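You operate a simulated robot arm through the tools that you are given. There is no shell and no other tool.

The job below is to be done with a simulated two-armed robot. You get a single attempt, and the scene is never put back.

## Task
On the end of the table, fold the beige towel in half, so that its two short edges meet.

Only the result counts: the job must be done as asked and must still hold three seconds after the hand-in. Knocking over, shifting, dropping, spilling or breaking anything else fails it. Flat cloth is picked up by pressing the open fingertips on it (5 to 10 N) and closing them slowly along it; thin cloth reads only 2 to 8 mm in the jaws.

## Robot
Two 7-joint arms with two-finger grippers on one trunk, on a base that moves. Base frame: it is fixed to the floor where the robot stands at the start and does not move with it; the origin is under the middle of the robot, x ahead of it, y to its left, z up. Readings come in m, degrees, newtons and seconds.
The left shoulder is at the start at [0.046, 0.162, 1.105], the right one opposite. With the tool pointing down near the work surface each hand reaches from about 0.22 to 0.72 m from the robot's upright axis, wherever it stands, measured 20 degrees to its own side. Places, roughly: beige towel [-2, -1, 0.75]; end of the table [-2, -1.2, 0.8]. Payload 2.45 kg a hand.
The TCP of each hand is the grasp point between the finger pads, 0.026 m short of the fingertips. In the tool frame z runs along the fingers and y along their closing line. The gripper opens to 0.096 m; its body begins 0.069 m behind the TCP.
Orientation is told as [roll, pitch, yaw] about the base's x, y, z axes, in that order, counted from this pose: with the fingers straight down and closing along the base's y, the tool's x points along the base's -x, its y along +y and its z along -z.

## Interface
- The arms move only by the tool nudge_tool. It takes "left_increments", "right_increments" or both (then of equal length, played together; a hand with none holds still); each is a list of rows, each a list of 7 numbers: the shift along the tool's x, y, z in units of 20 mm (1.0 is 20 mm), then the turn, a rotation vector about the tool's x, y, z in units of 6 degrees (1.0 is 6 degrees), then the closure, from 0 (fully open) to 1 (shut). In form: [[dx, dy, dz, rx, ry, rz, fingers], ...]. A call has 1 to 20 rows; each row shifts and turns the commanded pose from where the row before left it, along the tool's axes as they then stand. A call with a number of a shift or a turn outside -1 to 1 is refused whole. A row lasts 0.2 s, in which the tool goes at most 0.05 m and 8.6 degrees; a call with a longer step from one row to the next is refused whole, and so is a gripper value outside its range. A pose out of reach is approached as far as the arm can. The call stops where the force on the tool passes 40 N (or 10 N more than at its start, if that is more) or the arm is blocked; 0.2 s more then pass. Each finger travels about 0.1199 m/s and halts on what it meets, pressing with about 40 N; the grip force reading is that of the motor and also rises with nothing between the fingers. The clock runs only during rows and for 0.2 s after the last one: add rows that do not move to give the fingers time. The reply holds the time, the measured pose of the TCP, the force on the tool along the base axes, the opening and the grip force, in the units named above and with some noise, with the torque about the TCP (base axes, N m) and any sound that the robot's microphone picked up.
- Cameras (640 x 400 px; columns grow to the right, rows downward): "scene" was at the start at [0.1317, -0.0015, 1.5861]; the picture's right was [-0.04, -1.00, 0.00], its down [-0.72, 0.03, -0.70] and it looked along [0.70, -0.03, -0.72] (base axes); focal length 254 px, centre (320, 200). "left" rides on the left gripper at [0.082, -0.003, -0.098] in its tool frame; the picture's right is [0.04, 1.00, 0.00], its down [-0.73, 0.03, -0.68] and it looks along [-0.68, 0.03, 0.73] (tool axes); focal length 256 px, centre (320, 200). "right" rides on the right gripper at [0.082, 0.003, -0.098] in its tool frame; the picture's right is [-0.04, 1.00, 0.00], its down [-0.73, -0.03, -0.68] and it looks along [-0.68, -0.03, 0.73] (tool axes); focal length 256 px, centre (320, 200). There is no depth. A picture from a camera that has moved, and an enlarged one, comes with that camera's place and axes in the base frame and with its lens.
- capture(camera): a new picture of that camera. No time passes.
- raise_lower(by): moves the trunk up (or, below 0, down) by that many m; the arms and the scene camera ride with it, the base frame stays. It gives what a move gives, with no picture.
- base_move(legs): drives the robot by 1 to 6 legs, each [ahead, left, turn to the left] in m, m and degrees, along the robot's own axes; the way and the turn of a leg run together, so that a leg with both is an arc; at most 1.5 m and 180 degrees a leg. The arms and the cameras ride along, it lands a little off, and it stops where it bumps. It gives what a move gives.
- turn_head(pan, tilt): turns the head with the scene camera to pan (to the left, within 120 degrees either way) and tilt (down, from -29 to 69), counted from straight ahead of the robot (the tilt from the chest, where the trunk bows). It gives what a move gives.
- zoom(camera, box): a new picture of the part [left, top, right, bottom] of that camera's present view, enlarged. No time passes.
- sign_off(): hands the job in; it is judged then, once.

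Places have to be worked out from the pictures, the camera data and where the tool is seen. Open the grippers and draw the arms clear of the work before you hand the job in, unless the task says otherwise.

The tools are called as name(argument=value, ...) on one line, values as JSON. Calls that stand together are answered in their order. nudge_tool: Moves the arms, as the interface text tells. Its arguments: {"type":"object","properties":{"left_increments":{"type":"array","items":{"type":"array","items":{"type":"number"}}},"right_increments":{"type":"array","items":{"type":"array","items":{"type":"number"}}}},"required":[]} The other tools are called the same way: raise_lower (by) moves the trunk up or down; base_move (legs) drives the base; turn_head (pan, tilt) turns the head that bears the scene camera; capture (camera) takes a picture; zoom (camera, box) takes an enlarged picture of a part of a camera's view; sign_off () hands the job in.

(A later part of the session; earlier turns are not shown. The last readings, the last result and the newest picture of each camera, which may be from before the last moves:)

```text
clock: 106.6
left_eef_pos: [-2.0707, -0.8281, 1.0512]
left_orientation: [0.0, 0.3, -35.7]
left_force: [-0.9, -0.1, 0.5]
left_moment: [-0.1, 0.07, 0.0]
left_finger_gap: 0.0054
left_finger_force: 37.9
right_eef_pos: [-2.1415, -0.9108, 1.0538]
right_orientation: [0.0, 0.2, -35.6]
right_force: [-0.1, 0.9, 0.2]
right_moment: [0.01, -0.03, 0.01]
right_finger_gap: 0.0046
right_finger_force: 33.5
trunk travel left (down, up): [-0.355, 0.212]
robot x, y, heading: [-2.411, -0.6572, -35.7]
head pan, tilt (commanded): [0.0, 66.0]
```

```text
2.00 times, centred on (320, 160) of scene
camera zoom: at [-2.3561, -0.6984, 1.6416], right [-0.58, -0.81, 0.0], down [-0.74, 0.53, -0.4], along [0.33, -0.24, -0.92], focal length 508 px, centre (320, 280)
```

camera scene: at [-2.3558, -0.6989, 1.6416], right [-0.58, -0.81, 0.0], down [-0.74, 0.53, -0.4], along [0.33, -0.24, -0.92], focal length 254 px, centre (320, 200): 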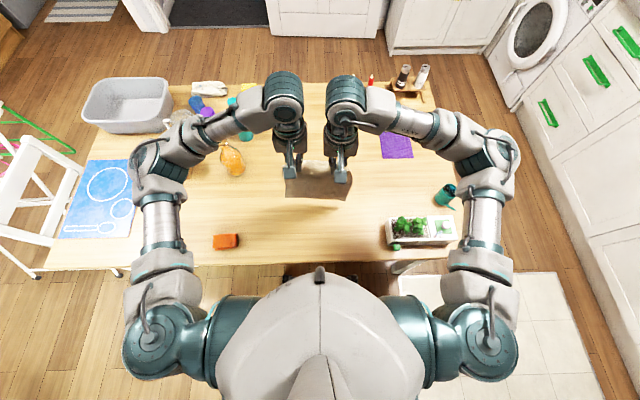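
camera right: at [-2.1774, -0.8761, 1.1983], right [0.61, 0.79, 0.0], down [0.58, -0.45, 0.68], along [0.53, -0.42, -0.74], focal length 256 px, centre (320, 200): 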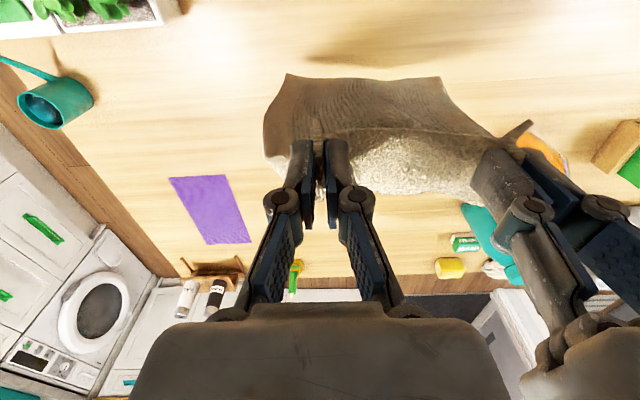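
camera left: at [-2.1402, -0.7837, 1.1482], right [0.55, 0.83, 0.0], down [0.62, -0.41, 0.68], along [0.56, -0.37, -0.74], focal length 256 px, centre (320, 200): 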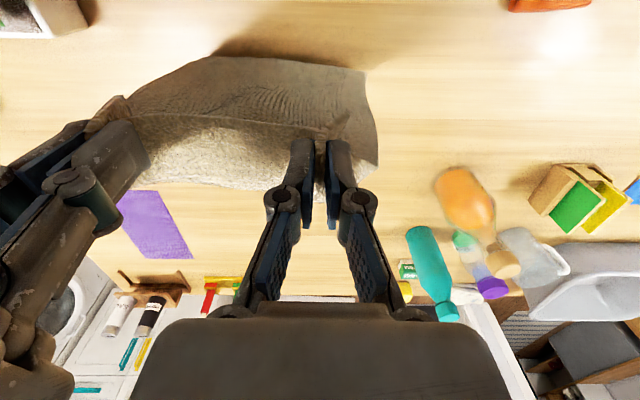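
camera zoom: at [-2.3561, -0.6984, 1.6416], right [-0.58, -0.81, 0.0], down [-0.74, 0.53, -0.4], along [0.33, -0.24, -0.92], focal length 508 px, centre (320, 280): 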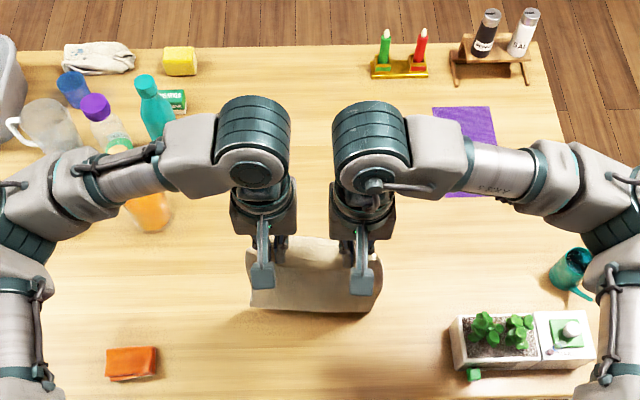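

The lower edge now just rests on the table about 0.40 m ahead. I continue forward and down at the same rate to lay the lower half.

nudge_tool(right_increments=[[-0.4, 0, 0.4, 0, 0, 0, 1.0], [-0.5, 0, 0.5, 0, 0, 0, 1.0], [-0.5, 0, 0.5, 0, 0, 0, 1.0], [-0.5, 0, 0.5, 0, 0, 0, 1.0], [-0.5, 0, 0.5, 0, 0, 0, 1.0], [-0.5, 0, 0.5, 0, 0, 0, 1.0], [0, 0, 0, 0, 0, 0, 1.0]], left_increments=[[-0.4, 0, 0.4, 0, 0, 0, 1.0], [-0.5, 0, 0.5, 0, 0, 0, 1.0], [-0.5, 0, 0.5, 0, 0, 0, 1.0], [-0.5, 0, 0.5, 0, 0, 0, 1.0], [-0.5, 0, 0.5, 0, 0, 0, 1.0], [-0.5, 0, 0.5, 0, 0, 0, 1.0], [0, 0, 0, 0, 0, 0, 1.0]])

capture(camera="left")

zoom(camera="scene", box=[230, 60, 410, 260])

```text
clock: 108.2
left_eef_pos: [-2.0219, -0.8583, 0.993]
left_orientation: [0.1, 0.3, -35.7]
left_force: [-0.5, -0.7, -1.3]
left_moment: [-0.01, 0.0, 0.01]
left_finger_gap: 0.0063
left_finger_force: 36.7
right_eef_pos: [-2.0924, -0.9444, 0.9931]
right_orientation: [0.1, 0.2, -35.6]
right_force: [0.3, 0.4, -0.3]
right_moment: [0.01, -0.01, -0.01]
right_finger_gap: 0.0043
right_finger_force: 33.0
trunk travel left (down, up): [-0.355, 0.212]
robot x, y, heading: [-2.4148, -0.6558, -35.6]
head pan, tilt (commanded): [0.0, 66.0]
```

```text
taken
camera left: at [-2.0921, -0.8155, 1.0899], right [0.55, 0.83, 0.0], down [0.61, -0.41, 0.68], along [0.56, -0.37, -0.74], focal length 256 px, centre (320, 200)
```

left: 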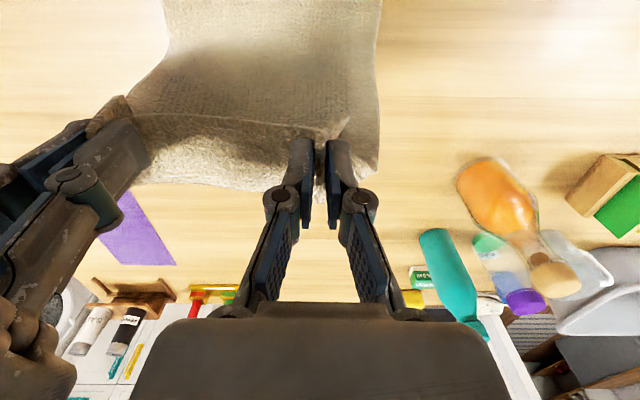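

```text
2.00 times, centred on (320, 160) of scene
camera zoom: at [-2.3559, -0.6985, 1.6416], right [-0.58, -0.81, 0.0], down [-0.74, 0.53, -0.4], along [0.33, -0.24, -0.92], focal length 508 px, centre (320, 280)
```

zoom: 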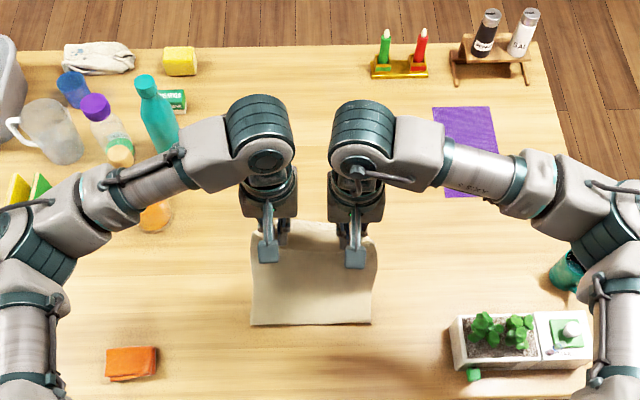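

Excellent — the lower half is lying flat with its edge about 0.376 m ahead of my axis. I move on 9 cm forward and 6 cm down, to bring the hands over the future fold line.

nudge_tool(right_increments=[[-0.5, 0, 0.35, 0, 0, 0, 1.0], [-0.57, 0, 0.38, 0, 0, 0, 1.0], [-0.57, 0, 0.38, 0, 0, 0, 1.0], [-0.57, 0, 0.38, 0, 0, 0, 1.0], [-0.57, 0, 0.38, 0, 0, 0, 1.0], [-0.57, 0, 0.38, 0, 0, 0, 1.0], [-0.57, 0, 0.38, 0, 0, 0, 1.0], [-0.57, 0, 0.38, 0, 0, 0, 1.0], [0, 0, 0, 0, 0, 0, 1.0]], left_increments=[[-0.5, 0, 0.35, 0, 0, 0, 1.0], [-0.57, 0, 0.38, 0, 0, 0, 1.0], [-0.57, 0, 0.38, 0, 0, 0, 1.0], [-0.57, 0, 0.38, 0, 0, 0, 1.0], [-0.57, 0, 0.38, 0, 0, 0, 1.0], [-0.57, 0, 0.38, 0, 0, 0, 1.0], [-0.57, 0, 0.38, 0, 0, 0, 1.0], [-0.57, 0, 0.38, 0, 0, 0, 1.0], [0, 0, 0, 0, 0, 0, 1.0]])

capture(camera="left")

zoom(camera="scene", box=[230, 60, 410, 260])

```text
clock: 110.2
left_eef_pos: [-1.9493, -0.9125, 0.9323]
left_orientation: [0.1, 0.3, -35.6]
left_force: [0.8, 1.1, 0.1]
left_moment: [-0.03, 0.01, 0.01]
left_finger_gap: 0.0049
left_finger_force: 36.9
right_eef_pos: [-2.019, -0.9942, 0.9339]
right_orientation: [0.1, 0.3, -35.7]
right_force: [0.1, 0.2, 0.0]
right_moment: [-0.01, 0.0, -0.01]
right_finger_gap: 0.0043
right_finger_force: 33.2
trunk travel left (down, up): [-0.355, 0.212]
robot x, y, heading: [-2.4138, -0.6584, -35.5]
head pan, tilt (commanded): [0.0, 66.0]
```

```text
taken
camera left: at [-2.0184, -0.8693, 1.0296], right [0.55, 0.83, 0.0], down [0.61, -0.41, 0.68], along [0.56, -0.37, -0.74], focal length 256 px, centre (320, 200)
```

left: 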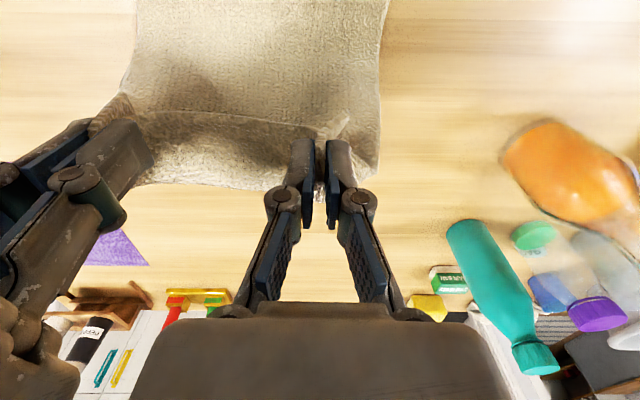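

```text
2.00 times, centred on (320, 160) of scene
camera zoom: at [-2.3554, -0.699, 1.6415], right [-0.58, -0.81, 0.0], down [-0.74, 0.53, -0.4], along [0.33, -0.24, -0.92], focal length 508 px, centre (320, 280)
```

zoom: 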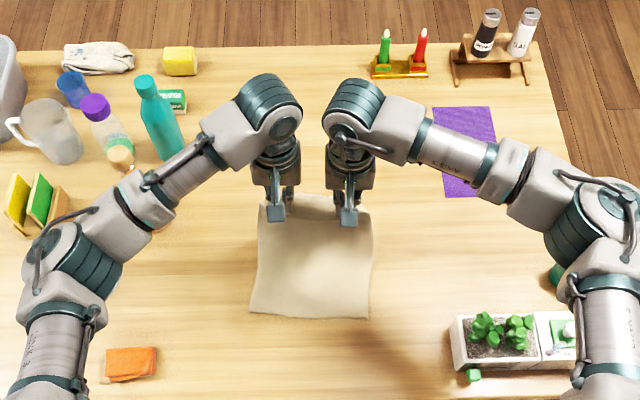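

The lower half lies flat (its edge about 0.39 m ahead, turned about 2.5°), and the hands are above the fold line. I now swing the held edge back toward me along an arc, stopping about 4 cm above the table to check alignment.

nudge_tool(right_increments=[[0.467, 0.03, 0.4, 0, 0, 0, 1.0], [0.467, 0.03, 0.4, 0, 0, 0, 1.0], [0.467, 0.03, 0.4, 0, 0, 0, 1.0], [0.5, 0.03, 0.45, 0, 0, 0, 1.0], [0.5, 0.03, 0.45, 0, 0, 0, 1.0], [0.5, 0.03, 0.45, 0, 0, 0, 1.0], [0.417, 0.03, 0.467, 0, 0, 0, 1.0], [0.417, 0.03, 0.467, 0, 0, 0, 1.0], [0.417, 0.03, 0.467, 0, 0, 0, 1.0], [0.283, 0.03, 0.5, 0, 0, 0, 1.0], [0.283, 0.03, 0.5, 0, 0, 0, 1.0], [0.283, 0.03, 0.5, 0, 0, 0, 1.0], [0, 0, 0, 0, 0, 0, 1.0]], left_increments=[[0.467, 0.03, 0.4, 0, 0, 0, 1.0], [0.467, 0.03, 0.4, 0, 0, 0, 1.0], [0.467, 0.03, 0.4, 0, 0, 0, 1.0], [0.5, 0.03, 0.45, 0, 0, 0, 1.0], [0.5, 0.03, 0.45, 0, 0, 0, 1.0], [0.5, 0.03, 0.45, 0, 0, 0, 1.0], [0.417, 0.03, 0.467, 0, 0, 0, 1.0], [0.417, 0.03, 0.467, 0, 0, 0, 1.0], [0.417, 0.03, 0.467, 0, 0, 0, 1.0], [0.283, 0.03, 0.5, 0, 0, 0, 1.0], [0.283, 0.03, 0.5, 0, 0, 0, 1.0], [0.283, 0.03, 0.5, 0, 0, 0, 1.0], [0, 0, 0, 0, 0, 0, 1.0]])

capture(camera="left")

capture(camera="right")

zoom(camera="scene", box=[250, 120, 390, 240])

```text
clock: 113.0
left_eef_pos: [-2.0261, -0.8486, 0.8242]
left_orientation: [0.1, 0.3, -35.6]
left_force: [-0.3, -0.1, -0.4]
left_moment: [-0.02, 0.0, 0.01]
left_finger_gap: 0.0054
left_finger_force: 32.3
right_eef_pos: [-2.0967, -0.9319, 0.8236]
right_orientation: [0.1, 0.2, -35.6]
right_force: [0.3, -0.3, -0.7]
right_moment: [-0.02, 0.03, -0.02]
right_finger_gap: 0.0041
right_finger_force: 33.4
trunk travel left (down, up): [-0.355, 0.212]
robot x, y, heading: [-2.4158, -0.6573, -35.9]
head pan, tilt (commanded): [0.0, 66.0]
```

```text
taken
camera left: at [-2.0948, -0.8045, 0.9216], right [0.55, 0.83, 0.0], down [0.62, -0.41, 0.67], along [0.56, -0.37, -0.74], focal length 256 px, centre (320, 200)
```

left: 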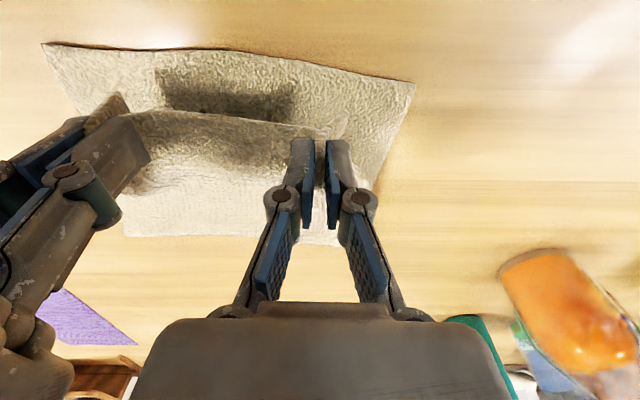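

```text
taken
camera right: at [-2.161, -0.8809, 0.9225], right [0.61, 0.79, 0.0], down [0.58, -0.45, 0.68], along [0.53, -0.42, -0.74], focal length 256 px, centre (320, 200)
```

right: 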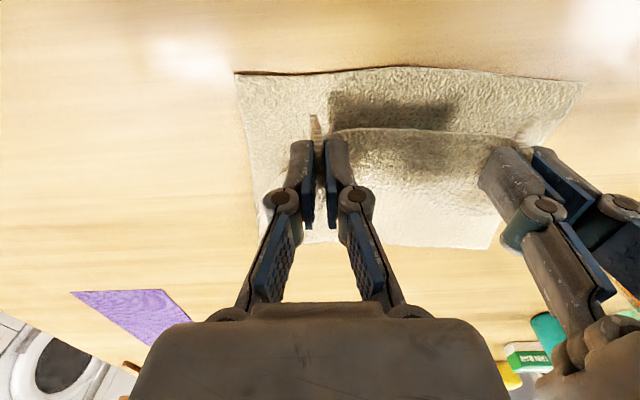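

```text
3.33 times, centred on (320, 180) of scene
camera zoom: at [-2.356, -0.6987, 1.6416], right [-0.58, -0.81, 0.0], down [-0.74, 0.53, -0.4], along [0.33, -0.24, -0.92], focal length 847 px, centre (320, 267)
```

zoom: 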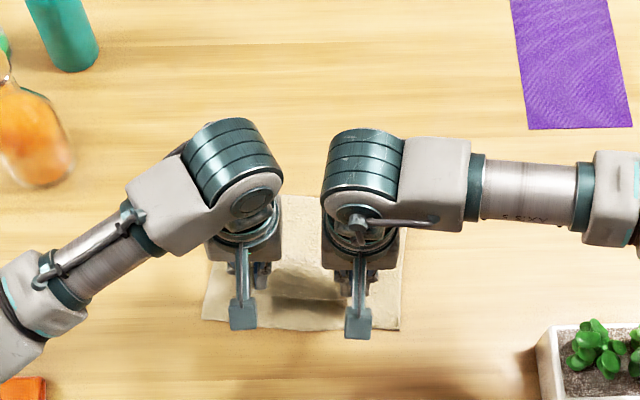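

Both wrist cameras agree on the lying edge: corners at [-2.019,-0.785] and [-2.155,-0.951]; the held edge needs 16 mm more toward me. I finish the arc down to just above the lower layer.

nudge_tool(right_increments=[[0.2, 0.02, 0.35, 0, 0, 0, 1.0], [0.2, 0.02, 0.35, 0, 0, 0, 1.0], [0.16, 0.02, 0.35, 0, 0, 0, 1.0], [0.13, 0.02, 0.3, 0, 0, 0, 1.0], [0.08, 0.02, 0.25, 0, 0, 0, 1.0], [0.055, 0.015, 0.2, 0, 0, 0, 1.0], [0, 0, 0, 0, 0, 0, 1.0]], left_increments=[[0.2, 0.02, 0.35, 0, 0, 0, 1.0], [0.2, 0.02, 0.35, 0, 0, 0, 1.0], [0.16, 0.02, 0.35, 0, 0, 0, 1.0], [0.13, 0.02, 0.3, 0, 0, 0, 1.0], [0.08, 0.02, 0.25, 0, 0, 0, 1.0], [0.055, 0.015, 0.2, 0, 0, 0, 1.0], [0, 0, 0, 0, 0, 0, 1.0]])

capture(camera="left")

capture(camera="right")

```text
clock: 114.6
left_eef_pos: [-2.0403, -0.8356, 0.7896]
left_orientation: [0.0, 0.3, -35.6]
left_force: [-0.7, -0.3, -0.3]
left_moment: [0.0, -0.02, -0.05]
left_finger_gap: 0.0054
left_finger_force: 32.6
right_eef_pos: [-2.1089, -0.9205, 0.7891]
right_orientation: [0.1, 0.2, -35.7]
right_force: [-0.9, 0.7, 0.7]
right_moment: [0.0, -0.01, 0.0]
right_finger_gap: 0.0045
right_finger_force: 33.1
trunk travel left (down, up): [-0.355, 0.212]
robot x, y, heading: [-2.4146, -0.6582, -35.8]
head pan, tilt (commanded): [0.0, 66.0]
```

```text
taken
camera left: at [-2.1083, -0.7925, 0.8852], right [0.55, 0.83, 0.0], down [0.62, -0.41, 0.67], along [0.56, -0.37, -0.74], focal length 256 px, centre (320, 200)
```

left: 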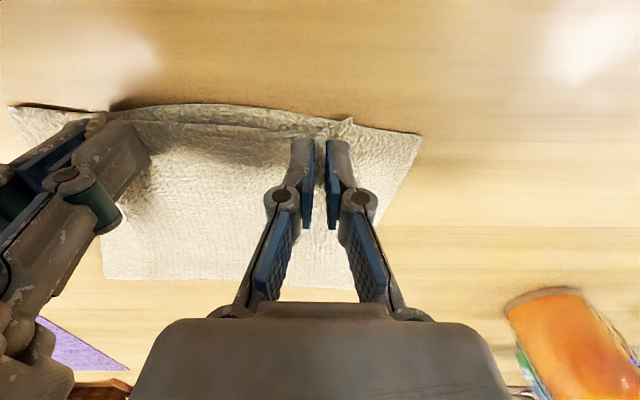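

```text
taken
camera right: at [-2.1736, -0.8692, 0.8872], right [0.61, 0.79, 0.0], down [0.58, -0.45, 0.68], along [0.53, -0.42, -0.74], focal length 256 px, centre (320, 200)
```

right: 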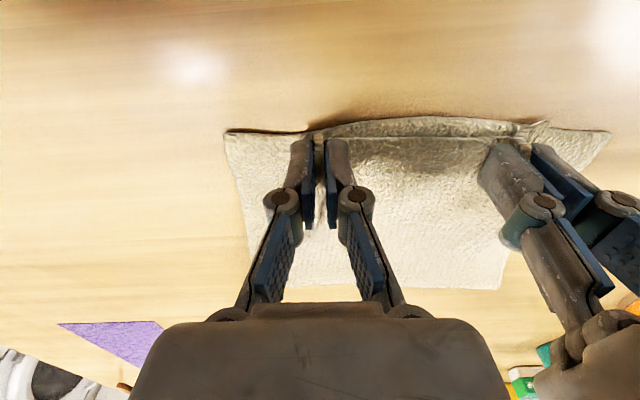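

The held edge lies almost over the lower edge. I zoom in to judge the remaining offset before pressing and releasing.

zoom(camera="left", box=[0, 80, 440, 300])

zoom(camera="right", box=[200, 90, 640, 310])

```text
1.45 times, centred on (220, 190) of left
camera zoom: at [-2.1083, -0.7925, 0.8852], right [0.55, 0.83, 0.0], down [0.62, -0.41, 0.67], along [0.56, -0.37, -0.74], focal length 372 px, centre (466, 214)
```

zoom: 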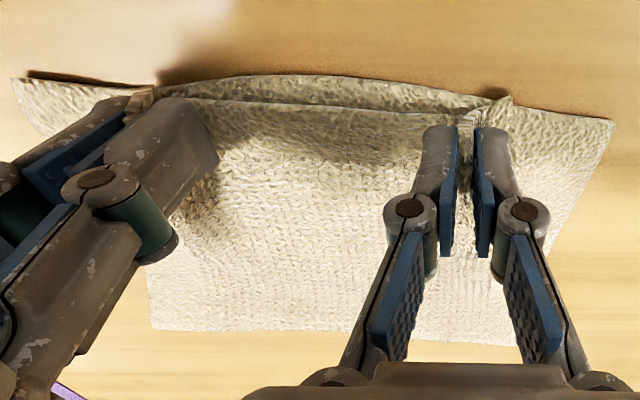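

```text
1.45 times, centred on (420, 200) of right
camera zoom: at [-2.1736, -0.8692, 0.8872], right [0.61, 0.79, 0.0], down [0.58, -0.45, 0.68], along [0.53, -0.42, -0.74], focal length 372 px, centre (174, 200)
```

zoom: 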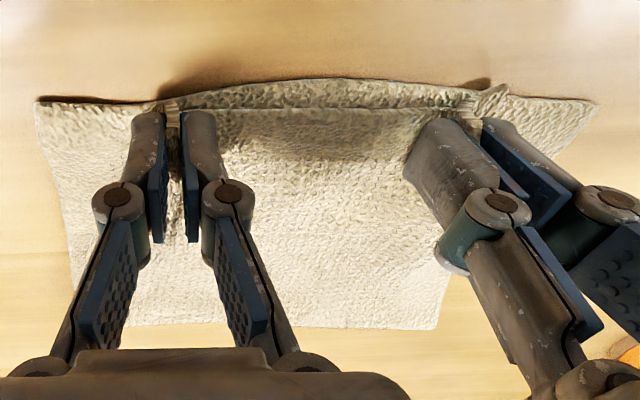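

The edges lie within about 6 mm of each other. I shift 3 mm more toward me and press down gently, so that opening the fingers spreads the gathers again.

nudge_tool(right_increments=[[0.15, 0, 0.1, 0, 0, 0, 1.0], [0, 0, 0.1, 0, 0, 0, 1.0], [0, 0, 0, 0, 0, 0, 1.0]], left_increments=[[0.15, 0, 0.1, 0, 0, 0, 1.0], [0, 0, 0.1, 0, 0, 0, 1.0], [0, 0, 0, 0, 0, 0, 1.0]])

```text
clock: 115.4
left_eef_pos: [-2.0411, -0.8353, 0.7847]
left_orientation: [0.2, 0.2, -35.7]
left_force: [0.9, -1.7, 2.0]
left_moment: [-0.01, 0.01, 0.0]
left_finger_gap: 0.0063
left_finger_force: 38.4
right_eef_pos: [-2.1126, -0.9186, 0.7852]
right_orientation: [0.0, 0.2, -35.7]
right_force: [-0.4, -0.6, 1.2]
right_moment: [0.0, -0.01, -0.04]
right_finger_gap: 0.0045
right_finger_force: 33.3
trunk travel left (down, up): [-0.355, 0.212]
robot x, y, heading: [-2.4128, -0.66, -35.6]
head pan, tilt (commanded): [0.0, 66.0]
```

Light contact is starting (1–2 N). I press about 1.5 mm further on both hands.

nudge_tool(right_increments=[[0, 0, 0.05, 0, 0, 0, 1.0], [0, 0, 0.04, 0, 0, 0, 1.0], [0, 0, 0, 0, 0, 0, 1.0]], left_increments=[[0, 0, 0.04, 0, 0, 0, 1.0], [0, 0, 0.03, 0, 0, 0, 1.0], [0, 0, 0, 0, 0, 0, 1.0]])

```text
clock: 116.2
left_eef_pos: [-2.0416, -0.8333, 0.7828]
left_orientation: [0.2, 0.3, -35.6]
left_force: [1.2, -1.8, 6.8]
left_moment: [-0.21, 0.02, 0.03]
left_finger_gap: 0.0044
left_finger_force: 33.8
right_eef_pos: [-2.1123, -0.919, 0.7835]
right_orientation: [0.1, 0.3, -35.6]
right_force: [0.3, 0.0, 5.0]
right_moment: [0.01, -0.07, -0.01]
right_finger_gap: 0.0045
right_finger_force: 33.3
trunk travel left (down, up): [-0.355, 0.212]
robot x, y, heading: [-2.4122, -0.657, -35.7]
head pan, tilt (commanded): [0.0, 66.0]
```

Both press with 5–7 N. I open the fingers slowly so that they push the gathered cloth back outward.

nudge_tool(right_increments=[[0, 0, 0, 0, 0, 0, 0.96], [0, 0, 0, 0, 0, 0, 0.94], [0, 0, 0, 0, 0, 0, 0.92], [0, 0, 0, 0, 0, 0, 0.9], [0, 0, 0, 0, 0, 0, 0.88], [0, 0, 0, 0, 0, 0, 0.86], [0, 0, 0, 0, 0, 0, 0.84], [0, 0, 0, 0, 0, 0, 0.82], [0, 0, 0, 0, 0, 0, 0.8]], left_increments=[[0, 0, 0, 0, 0, 0, 0.96], [0, 0, 0, 0, 0, 0, 0.94], [0, 0, 0, 0, 0, 0, 0.92], [0, 0, 0, 0, 0, 0, 0.9], [0, 0, 0, 0, 0, 0, 0.88], [0, 0, 0, 0, 0, 0, 0.86], [0, 0, 0, 0, 0, 0, 0.84], [0, 0, 0, 0, 0, 0, 0.82], [0, 0, 0, 0, 0, 0, 0.8]])

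zoom(camera="left", box=[0, 80, 440, 300])

zoom(camera="right", box=[200, 90, 640, 310])

```text
clock: 118.2
left_eef_pos: [-2.0417, -0.8328, 0.7829]
left_orientation: [0.1, 0.3, -35.7]
left_force: [-0.6, -1.2, 3.1]
left_moment: [-0.01, 0.03, 0.0]
left_finger_gap: 0.0198
left_finger_force: 0.1
right_eef_pos: [-2.1118, -0.9191, 0.7825]
right_orientation: [0.0, 0.2, -35.7]
right_force: [-0.1, 0.2, 3.2]
right_moment: [-0.01, 0.0, 0.01]
right_finger_gap: 0.0188
right_finger_force: 0.1
trunk travel left (down, up): [-0.355, 0.212]
robot x, y, heading: [-2.4113, -0.6574, -35.8]
head pan, tilt (commanded): [0.0, 66.0]
```

```text
1.45 times, centred on (220, 190) of left
camera zoom: at [-2.1104, -0.7896, 0.8799], right [0.55, 0.83, 0.0], down [0.61, -0.41, 0.68], along [0.56, -0.37, -0.74], focal length 372 px, centre (466, 214)
```

zoom: 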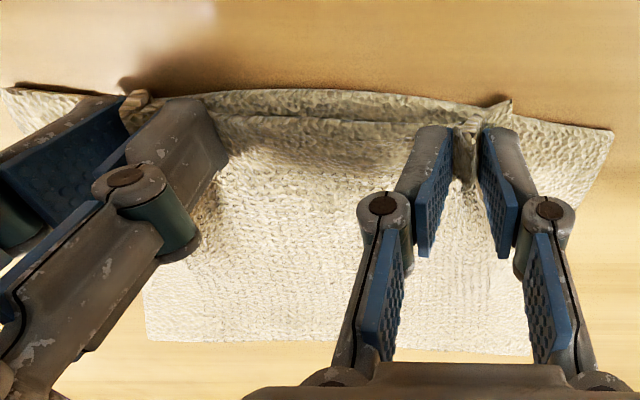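

```text
1.45 times, centred on (420, 200) of right
camera zoom: at [-2.1762, -0.8676, 0.8813], right [0.61, 0.79, 0.0], down [0.58, -0.45, 0.68], along [0.53, -0.42, -0.74], focal length 372 px, centre (174, 200)
```

zoom: 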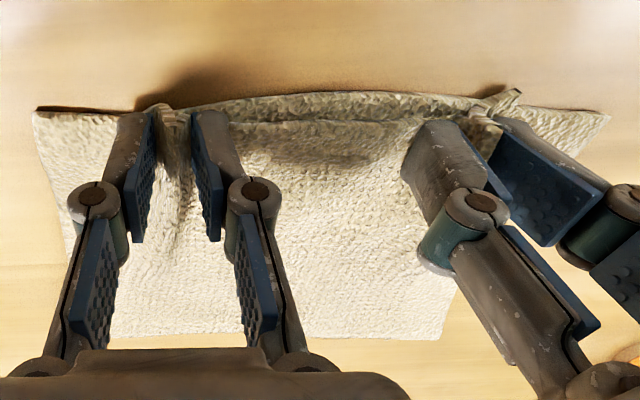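

The ridges remain upright so far and the contact got light (3 N). I press a little more and keep opening slowly to spread them.

nudge_tool(right_increments=[[0, 0, 0.05, 0, 0, 0, 0.8], [0, 0, 0.03, 0, 0, 0, 0.78], [0, 0, 0, 0, 0, 0, 0.76], [0, 0, 0, 0, 0, 0, 0.74], [0, 0, 0, 0, 0, 0, 0.72], [0, 0, 0, 0, 0, 0, 0.7], [0, 0, 0, 0, 0, 0, 0.68], [0, 0, 0, 0, 0, 0, 0.66], [0, 0, 0, 0, 0, 0, 0.64], [0, 0, 0, 0, 0, 0, 0.62], [0, 0, 0, 0, 0, 0, 0.6]], left_increments=[[0, 0, 0.05, 0, 0, 0, 0.8], [0, 0, 0.03, 0, 0, 0, 0.78], [0, 0, 0, 0, 0, 0, 0.76], [0, 0, 0, 0, 0, 0, 0.74], [0, 0, 0, 0, 0, 0, 0.72], [0, 0, 0, 0, 0, 0, 0.7], [0, 0, 0, 0, 0, 0, 0.68], [0, 0, 0, 0, 0, 0, 0.66], [0, 0, 0, 0, 0, 0, 0.64], [0, 0, 0, 0, 0, 0, 0.62], [0, 0, 0, 0, 0, 0, 0.6]])

zoom(camera="left", box=[0, 80, 440, 300])

zoom(camera="right", box=[200, 90, 640, 310])

```text
clock: 120.6
left_eef_pos: [-2.0409, -0.8341, 0.7815]
left_orientation: [0.2, 0.3, -35.8]
left_force: [0.5, -0.4, 3.7]
left_moment: [-0.02, -0.02, 0.03]
left_finger_gap: 0.0389
left_finger_force: 3.8
right_eef_pos: [-2.1117, -0.9185, 0.7806]
right_orientation: [0.1, 0.2, -35.6]
right_force: [0.5, -0.5, 2.6]
right_moment: [0.03, 0.01, 0.0]
right_finger_gap: 0.0394
right_finger_force: 0.0
trunk travel left (down, up): [-0.355, 0.212]
robot x, y, heading: [-2.4139, -0.6577, -35.7]
head pan, tilt (commanded): [0.0, 66.0]
```

```text
1.45 times, centred on (220, 190) of left
camera zoom: at [-2.1105, -0.7902, 0.8784], right [0.55, 0.83, 0.0], down [0.61, -0.41, 0.68], along [0.56, -0.37, -0.74], focal length 372 px, centre (466, 214)
```

zoom: 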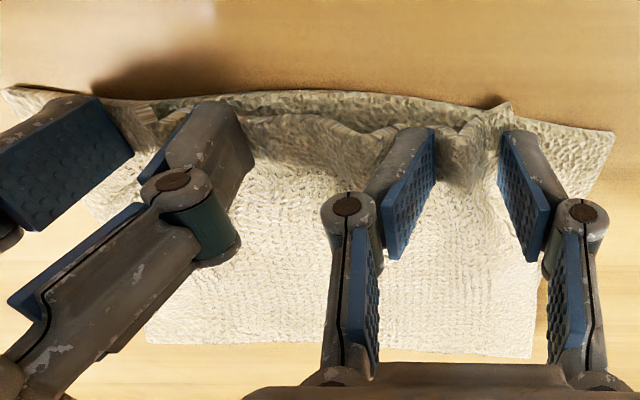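

```text
1.45 times, centred on (420, 200) of right
camera zoom: at [-2.1751, -0.8671, 0.8796], right [0.61, 0.79, 0.0], down [0.58, -0.45, 0.68], along [0.53, -0.42, -0.74], focal length 372 px, centre (174, 200)
```

zoom: 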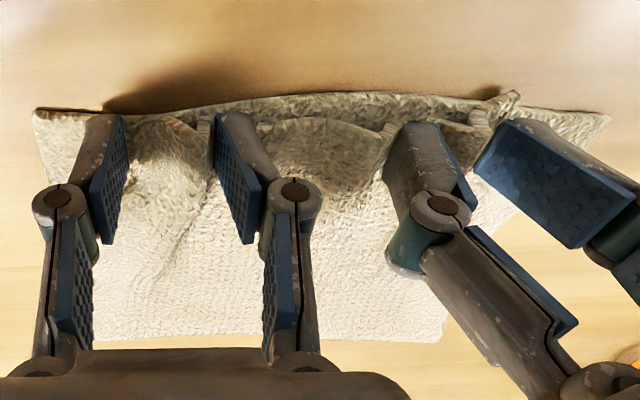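

The fins relaxed, but the inner fingers pushed some cloth toward the middle. I lift both hands clear and look at the result.

nudge_tool(right_increments=[[0, 0, -0.3, 0, 0, 0, 0.58], [0, 0, -0.5, 0, 0, 0, 0.58], [0, 0, -0.8, 0, 0, 0, 0.58], [0, 0, -1, 0, 0, 0, 0.58], [0, 0, -1, 0, 0, 0, 0.58], [0, 0, -1, 0, 0, 0, 0.58], [0, 0, -1, 0, 0, 0, 0.58], [0, 0, -1, 0, 0, 0, 0.58]], left_increments=[[0, 0, -0.3, 0, 0, 0, 0.58], [0, 0, -0.5, 0, 0, 0, 0.58], [0, 0, -0.8, 0, 0, 0, 0.58], [0, 0, -1, 0, 0, 0, 0.58], [0, 0, -1, 0, 0, 0, 0.58], [0, 0, -1, 0, 0, 0, 0.58], [0, 0, -1, 0, 0, 0, 0.58], [0, 0, -1, 0, 0, 0, 0.58]])

capture(camera="left")

capture(camera="right")

zoom(camera="scene", box=[250, 120, 390, 240])

```text
clock: 122.4
left_eef_pos: [-2.0435, -0.8365, 0.9135]
left_orientation: [0.1, 0.2, -35.8]
left_force: [0.6, 0.6, 0.6]
left_moment: [0.04, 0.02, 0.0]
left_finger_gap: 0.0403
left_finger_force: 0.1
right_eef_pos: [-2.1117, -0.9184, 0.9135]
right_orientation: [0.1, 0.2, -35.7]
right_force: [0.9, -0.4, -0.9]
right_moment: [0.01, -0.01, -0.01]
right_finger_gap: 0.0402
right_finger_force: 0.0
trunk travel left (down, up): [-0.355, 0.212]
robot x, y, heading: [-2.4147, -0.6598, -35.3]
head pan, tilt (commanded): [0.0, 66.0]
```

```text
taken
camera left: at [-2.1115, -0.7926, 1.0102], right [0.55, 0.84, 0.0], down [0.62, -0.41, 0.67], along [0.56, -0.37, -0.74], focal length 256 px, centre (320, 200)
```

left: 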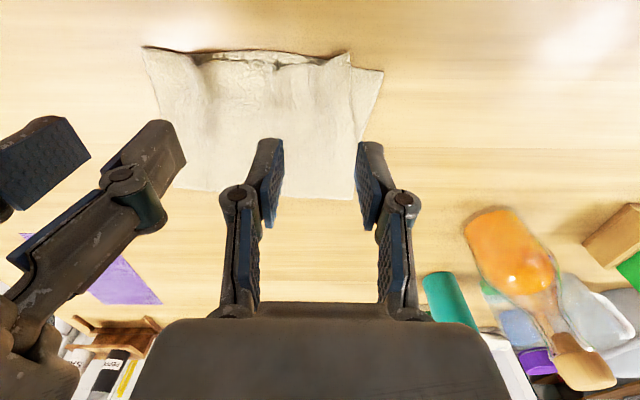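

```text
taken
camera right: at [-2.1763, -0.8671, 1.0118], right [0.62, 0.79, 0.0], down [0.58, -0.45, 0.68], along [0.53, -0.42, -0.74], focal length 256 px, centre (320, 200)
```

right: 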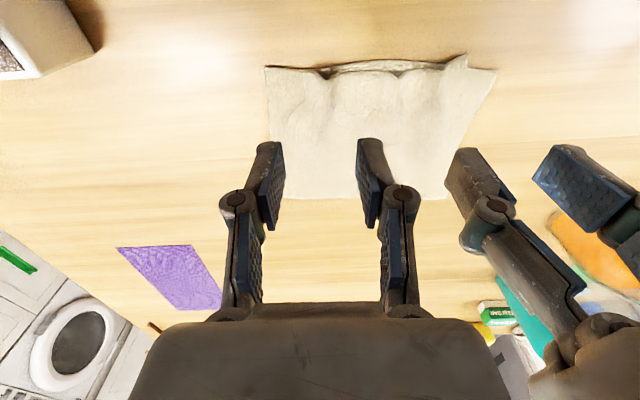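

```text
3.33 times, centred on (320, 180) of scene
camera zoom: at [-2.3563, -0.6987, 1.6416], right [-0.58, -0.81, 0.0], down [-0.74, 0.53, -0.4], along [0.33, -0.24, -0.92], focal length 847 px, centre (320, 267)
```

zoom: 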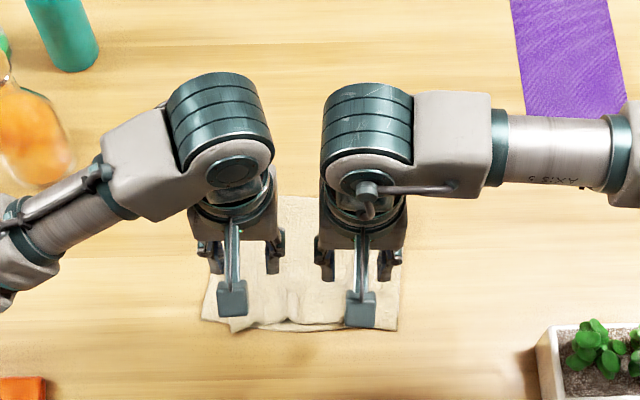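

The towel is folded in half; the top layer's left corner seems 2 cm or so inside the lower one. I zoom for details.

zoom(camera="left", box=[120, 30, 420, 210])

zoom(camera="right", box=[230, 40, 530, 220])

```text
2.13 times, centred on (270, 120) of left
camera zoom: at [-2.1115, -0.7926, 1.0102], right [0.55, 0.84, 0.0], down [0.62, -0.41, 0.67], along [0.56, -0.37, -0.74], focal length 546 px, centre (427, 371)
```

zoom: 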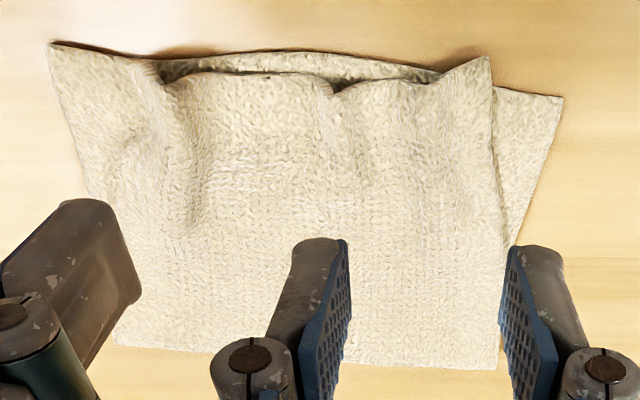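

```text
2.13 times, centred on (380, 130) of right
camera zoom: at [-2.1763, -0.8671, 1.0118], right [0.62, 0.79, 0.0], down [0.58, -0.45, 0.68], along [0.53, -0.42, -0.74], focal length 546 px, centre (192, 349)
```

zoom: 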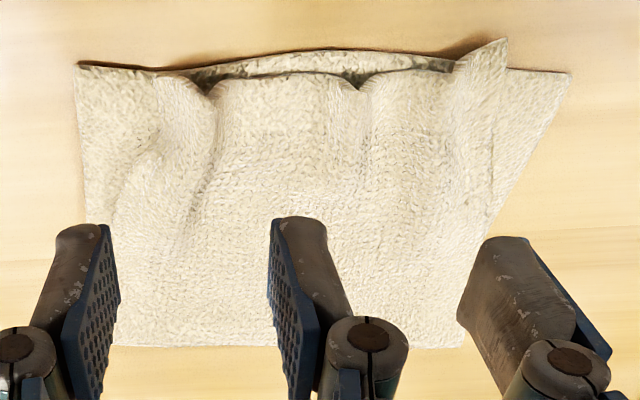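

The top layer's left corner is about 37 mm inside the lower left corner. I zoom closer on the right corner to see where the top layer's right corner lies.

zoom(camera="right", box=[250, 50, 370, 160])

zoom(camera="left", box=[120, 30, 240, 140])

zoom(camera="scene", box=[280, 170, 360, 220])

```text
3.64 times, centred on (310, 105) of right
camera zoom: at [-2.1763, -0.8671, 1.0118], right [0.62, 0.79, 0.0], down [0.58, -0.45, 0.68], along [0.53, -0.42, -0.74], focal length 931 px, centre (356, 546)
```

zoom: 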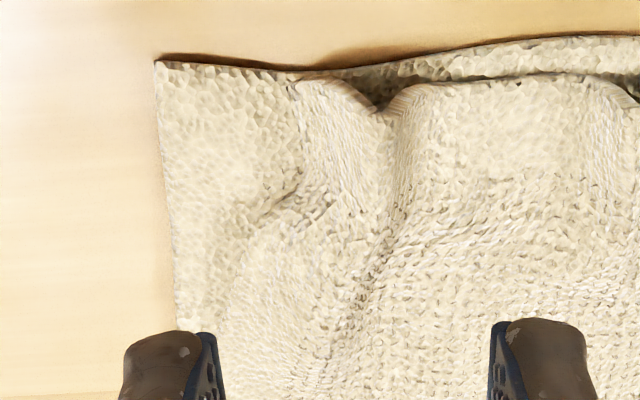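

```text
3.64 times, centred on (180, 85) of left
camera zoom: at [-2.1115, -0.7926, 1.0102], right [0.55, 0.84, 0.0], down [0.62, -0.41, 0.67], along [0.56, -0.37, -0.74], focal length 931 px, centre (829, 618)
```

zoom: 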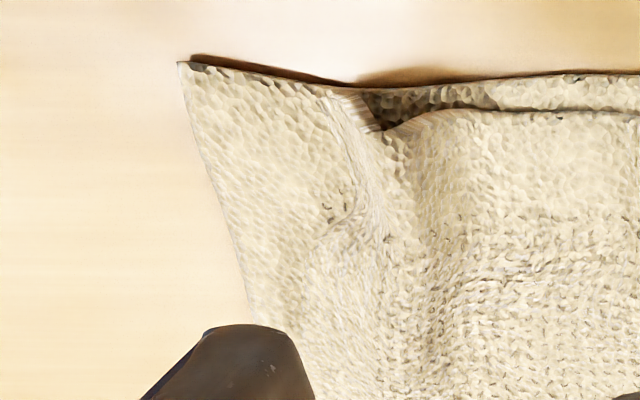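

```text
8.00 times, centred on (320, 195) of scene
camera zoom: at [-2.3563, -0.6987, 1.6416], right [-0.58, -0.81, 0.0], down [-0.74, 0.53, -0.4], along [0.33, -0.24, -0.92], focal length 2033 px, centre (320, 240)
```

zoom: 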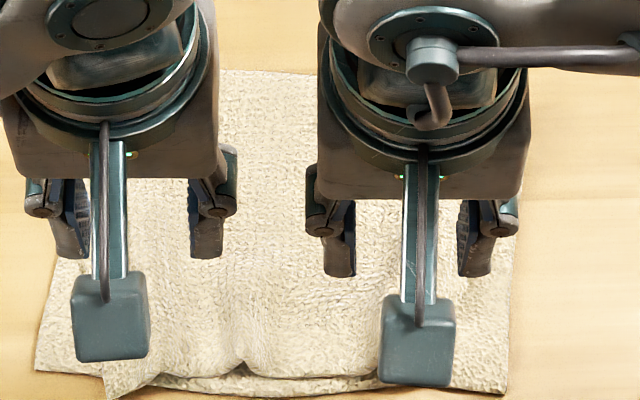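

Both top corners sit about 37 mm inside the lower ones because the held edge was gathered. I will press closed fingertips on both top flanks and stroke them outward together; first I close the fingers and come down to just above the cloth.

nudge_tool(right_increments=[[-0.13, -0.14, 0, 0, 0, 0, 0.8], [0, 0, 0, 0, 0, 0, 1.0], [0, 0, 0.8, 0, 0, 0, 1.0], [0, 0, 0.8, 0, 0, 0, 1.0], [0, 0, 0.8, 0, 0, 0, 1.0], [0, 0, 0.8, 0, 0, 0, 1.0], [0, 0, 0.8, 0, 0, 0, 1.0], [0, 0, 0.8, 0, 0, 0, 1.0], [0, 0, 0.6, 0, 0, 0, 1.0], [0, 0, 0, 0, 0, 0, 1.0]], left_increments=[[0.67, 0.36, 0, 0, 0, 0, 0.8], [0, 0, 0, 0, 0, 0, 1.0], [0, 0, 0.8, 0, 0, 0, 1.0], [0, 0, 0.8, 0, 0, 0, 1.0], [0, 0, 0.8, 0, 0, 0, 1.0], [0, 0, 0.8, 0, 0, 0, 1.0], [0, 0, 0.8, 0, 0, 0, 1.0], [0, 0, 0.8, 0, 0, 0, 1.0], [0, 0, 0.6, 0, 0, 0, 1.0], [0, 0, 0, 0, 0, 0, 1.0]])

zoom(camera="left", box=[0, 40, 480, 300])

zoom(camera="right", box=[160, 40, 640, 300])

```text
clock: 124.6
left_eef_pos: [-2.0498, -0.8196, 0.8042]
left_orientation: [0.1, 0.3, -35.7]
left_force: [0.3, 0.0, -0.1]
left_moment: [0.02, 0.03, 0.01]
left_finger_gap: 0.0002
left_finger_force: 28.3
right_eef_pos: [-2.1097, -0.9231, 0.8047]
right_orientation: [0.1, 0.3, -35.6]
right_force: [0.5, 0.4, 0.8]
right_moment: [0.0, -0.01, 0.04]
right_finger_gap: 0.0001
right_finger_force: 29.1
trunk travel left (down, up): [-0.355, 0.212]
robot x, y, heading: [-2.416, -0.6587, -35.8]
head pan, tilt (commanded): [0.0, 66.0]
```

```text
1.33 times, centred on (240, 170) of left
camera zoom: at [-2.1179, -0.7769, 0.9023], right [0.55, 0.83, 0.0], down [0.61, -0.41, 0.68], along [0.56, -0.37, -0.74], focal length 341 px, centre (427, 240)
```

zoom: 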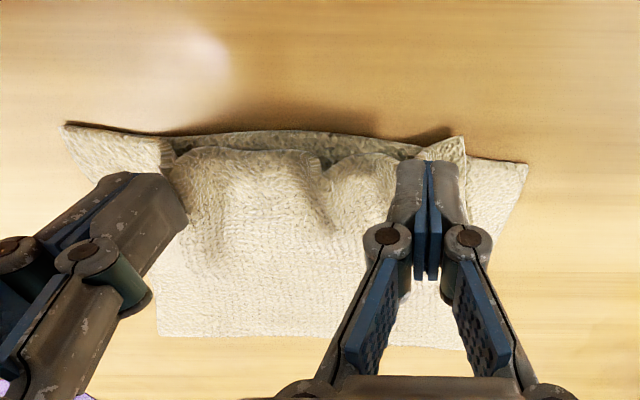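

```text
1.33 times, centred on (400, 170) of right
camera zoom: at [-2.1742, -0.8719, 0.9033], right [0.61, 0.79, 0.0], down [0.58, -0.45, 0.68], along [0.53, -0.42, -0.74], focal length 341 px, centre (213, 240)
```

zoom: 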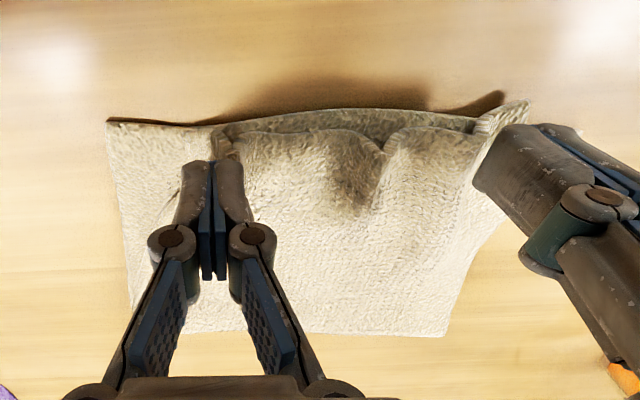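

The left fingertips are over the left flank; the right ones straddle the top layer's side edge, so I shift the right hand 10 mm inward and lower both until light contact.

nudge_tool(right_increments=[[0, 0.5, 0, 0, 0, 0, 1.0], [0, 0, 0.2, 0, 0, 0, 1.0], [0, 0, 0.2, 0, 0, 0, 1.0], [0, 0, 0.2, 0, 0, 0, 1.0], [0, 0, 0.15, 0, 0, 0, 1.0], [0, 0, 0.1, 0, 0, 0, 1.0]], left_increments=[[0, 0, 0, 0, 0, 0, 1.0], [0, 0, 0.2, 0, 0, 0, 1.0], [0, 0, 0.2, 0, 0, 0, 1.0], [0, 0, 0.2, 0, 0, 0, 1.0], [0, 0, 0.15, 0, 0, 0, 1.0], [0, 0, 0.1, 0, 0, 0, 1.0]])

```text
clock: 126.0
left_eef_pos: [-2.048, -0.8208, 0.7875]
left_orientation: [0.1, 0.4, -35.8]
left_force: [0.3, 0.4, -0.5]
left_moment: [-0.03, -0.01, 0.02]
left_finger_gap: 0.0
left_finger_force: 28.6
right_eef_pos: [-2.1053, -0.9143, 0.787]
right_orientation: [0.1, 0.2, -35.7]
right_force: [0.7, -0.2, 2.4]
right_moment: [0.02, -0.03, 0.03]
right_finger_gap: 0.0
right_finger_force: 28.2
trunk travel left (down, up): [-0.355, 0.212]
robot x, y, heading: [-2.4121, -0.6547, -35.8]
head pan, tilt (commanded): [0.0, 66.0]
```

Right has light contact; I lower the left 3 mm more and the right slightly.

nudge_tool(right_increments=[[0, 0, 0.03, 0, 0, 0, 1.0], [0, 0, 0, 0, 0, 0, 1.0], [0, 0, 0, 0, 0, 0, 1.0]], left_increments=[[0, 0, 0.1, 0, 0, 0, 1.0], [0, 0, 0.05, 0, 0, 0, 1.0], [0, 0, 0, 0, 0, 0, 1.0]])

```text
clock: 126.8
left_eef_pos: [-2.0488, -0.8207, 0.7851]
left_orientation: [0.1, 0.3, -35.7]
left_force: [1.6, 0.3, 0.1]
left_moment: [0.04, 0.0, 0.03]
left_finger_gap: 0.0
left_finger_force: 28.5
right_eef_pos: [-2.1069, -0.9148, 0.7873]
right_orientation: [0.0, 0.1, -35.7]
right_force: [0.9, -0.6, 3.0]
right_moment: [-0.05, -0.04, 0.02]
right_finger_gap: 0.0
right_finger_force: 28.7
trunk travel left (down, up): [-0.355, 0.212]
robot x, y, heading: [-2.4129, -0.6598, -35.7]
head pan, tilt (commanded): [0.0, 66.0]
```

The left is still free at 0.785; I lower it another 2–3 mm.

nudge_tool(right_increments=[[0, 0, 0.02, 0, 0, 0, 1.0], [0, 0, 0, 0, 0, 0, 1.0], [0, 0, 0, 0, 0, 0, 1.0]], left_increments=[[0, 0, 0.08, 0, 0, 0, 1.0], [0, 0, 0.05, 0, 0, 0, 1.0], [0, 0, 0, 0, 0, 0, 1.0]])

zoom(camera="left", box=[0, 40, 480, 300])

zoom(camera="right", box=[160, 40, 640, 300])

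```text
clock: 127.6
left_eef_pos: [-2.0486, -0.8202, 0.7838]
left_orientation: [0.1, 0.2, -35.7]
left_force: [-0.1, -0.3, 2.3]
left_moment: [-0.01, -0.01, 0.03]
left_finger_gap: 0.0
left_finger_force: 28.6
right_eef_pos: [-2.106, -0.9135, 0.7883]
right_orientation: [0.1, 0.4, -35.6]
right_force: [0.0, -0.3, 2.7]
right_moment: [0.0, -0.04, 0.01]
right_finger_gap: 0.0
right_finger_force: 28.1
trunk travel left (down, up): [-0.355, 0.212]
robot x, y, heading: [-2.4144, -0.6622, -35.7]
head pan, tilt (commanded): [0.0, 66.0]
```

```text
1.33 times, centred on (240, 170) of left
camera zoom: at [-2.1174, -0.7767, 0.8802], right [0.55, 0.83, 0.0], down [0.61, -0.41, 0.68], along [0.56, -0.37, -0.74], focal length 341 px, centre (427, 240)
```

zoom: 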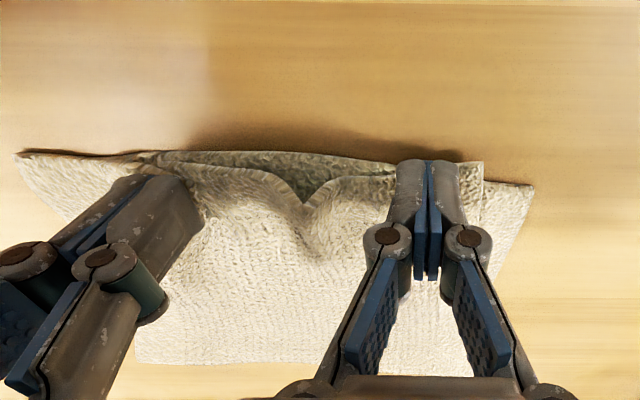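

```text
1.33 times, centred on (400, 170) of right
camera zoom: at [-2.1699, -0.8628, 0.8856], right [0.61, 0.79, 0.0], down [0.58, -0.45, 0.68], along [0.53, -0.42, -0.74], focal length 341 px, centre (213, 240)
```

zoom: 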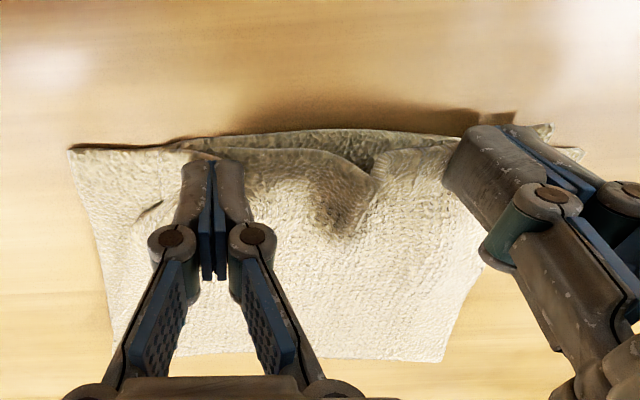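

Both fingertips touch the flanks with about 2.5 N. I press slightly more and stroke both outward together, first by 16 mm.

nudge_tool(right_increments=[[0, 0, 0.05, 0, 0, 0, 1.0], [0.01, -0.15, 0, 0, 0, 0, 1.0], [0.01, -0.2, 0, 0, 0, 0, 1.0], [0.01, -0.2, 0, 0, 0, 0, 1.0], [0.01, -0.2, 0, 0, 0, 0, 1.0], [0, 0, 0, 0, 0, 0, 1.0]], left_increments=[[0, 0, 0.05, 0, 0, 0, 1.0], [-0.05, 0.15, 0, 0, 0, 0, 1.0], [-0.05, 0.2, 0, 0, 0, 0, 1.0], [-0.05, 0.2, 0, 0, 0, 0, 1.0], [-0.05, 0.2, 0, 0, 0, 0, 1.0], [0, 0, 0, 0, 0, 0, 1.0]])

zoom(camera="left", box=[0, 40, 480, 300])

zoom(camera="right", box=[160, 40, 640, 300])

```text
clock: 129.0
left_eef_pos: [-2.0372, -0.8114, 0.7817]
left_orientation: [0.0, 0.4, -35.7]
left_force: [-2.3, -2.6, 3.3]
left_moment: [-0.08, 0.01, -0.04]
left_finger_gap: 0.0
left_finger_force: 28.7
right_eef_pos: [-2.1166, -0.9259, 0.7856]
right_orientation: [0.0, 0.2, -35.7]
right_force: [0.7, 0.9, 1.6]
right_moment: [0.02, -0.06, 0.05]
right_finger_gap: 0.0
right_finger_force: 28.4
trunk travel left (down, up): [-0.355, 0.212]
robot x, y, heading: [-2.4128, -0.6605, -35.5]
head pan, tilt (commanded): [0.0, 66.0]
```

```text
1.33 times, centred on (240, 170) of left
camera zoom: at [-2.1063, -0.7675, 0.8787], right [0.55, 0.83, 0.0], down [0.61, -0.41, 0.68], along [0.56, -0.37, -0.74], focal length 341 px, centre (427, 240)
```

zoom: 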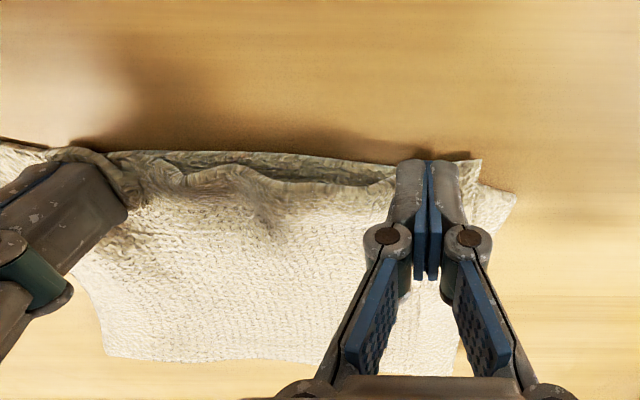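

```text
1.33 times, centred on (400, 170) of right
camera zoom: at [-2.18, -0.8752, 0.8844], right [0.61, 0.79, 0.0], down [0.58, -0.45, 0.68], along [0.53, -0.41, -0.74], focal length 341 px, centre (213, 240)
```

zoom: 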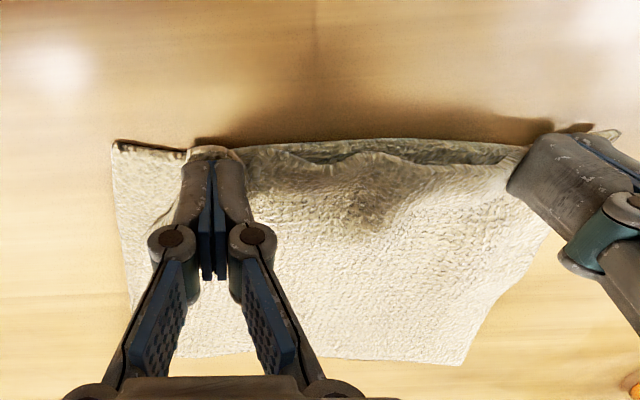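

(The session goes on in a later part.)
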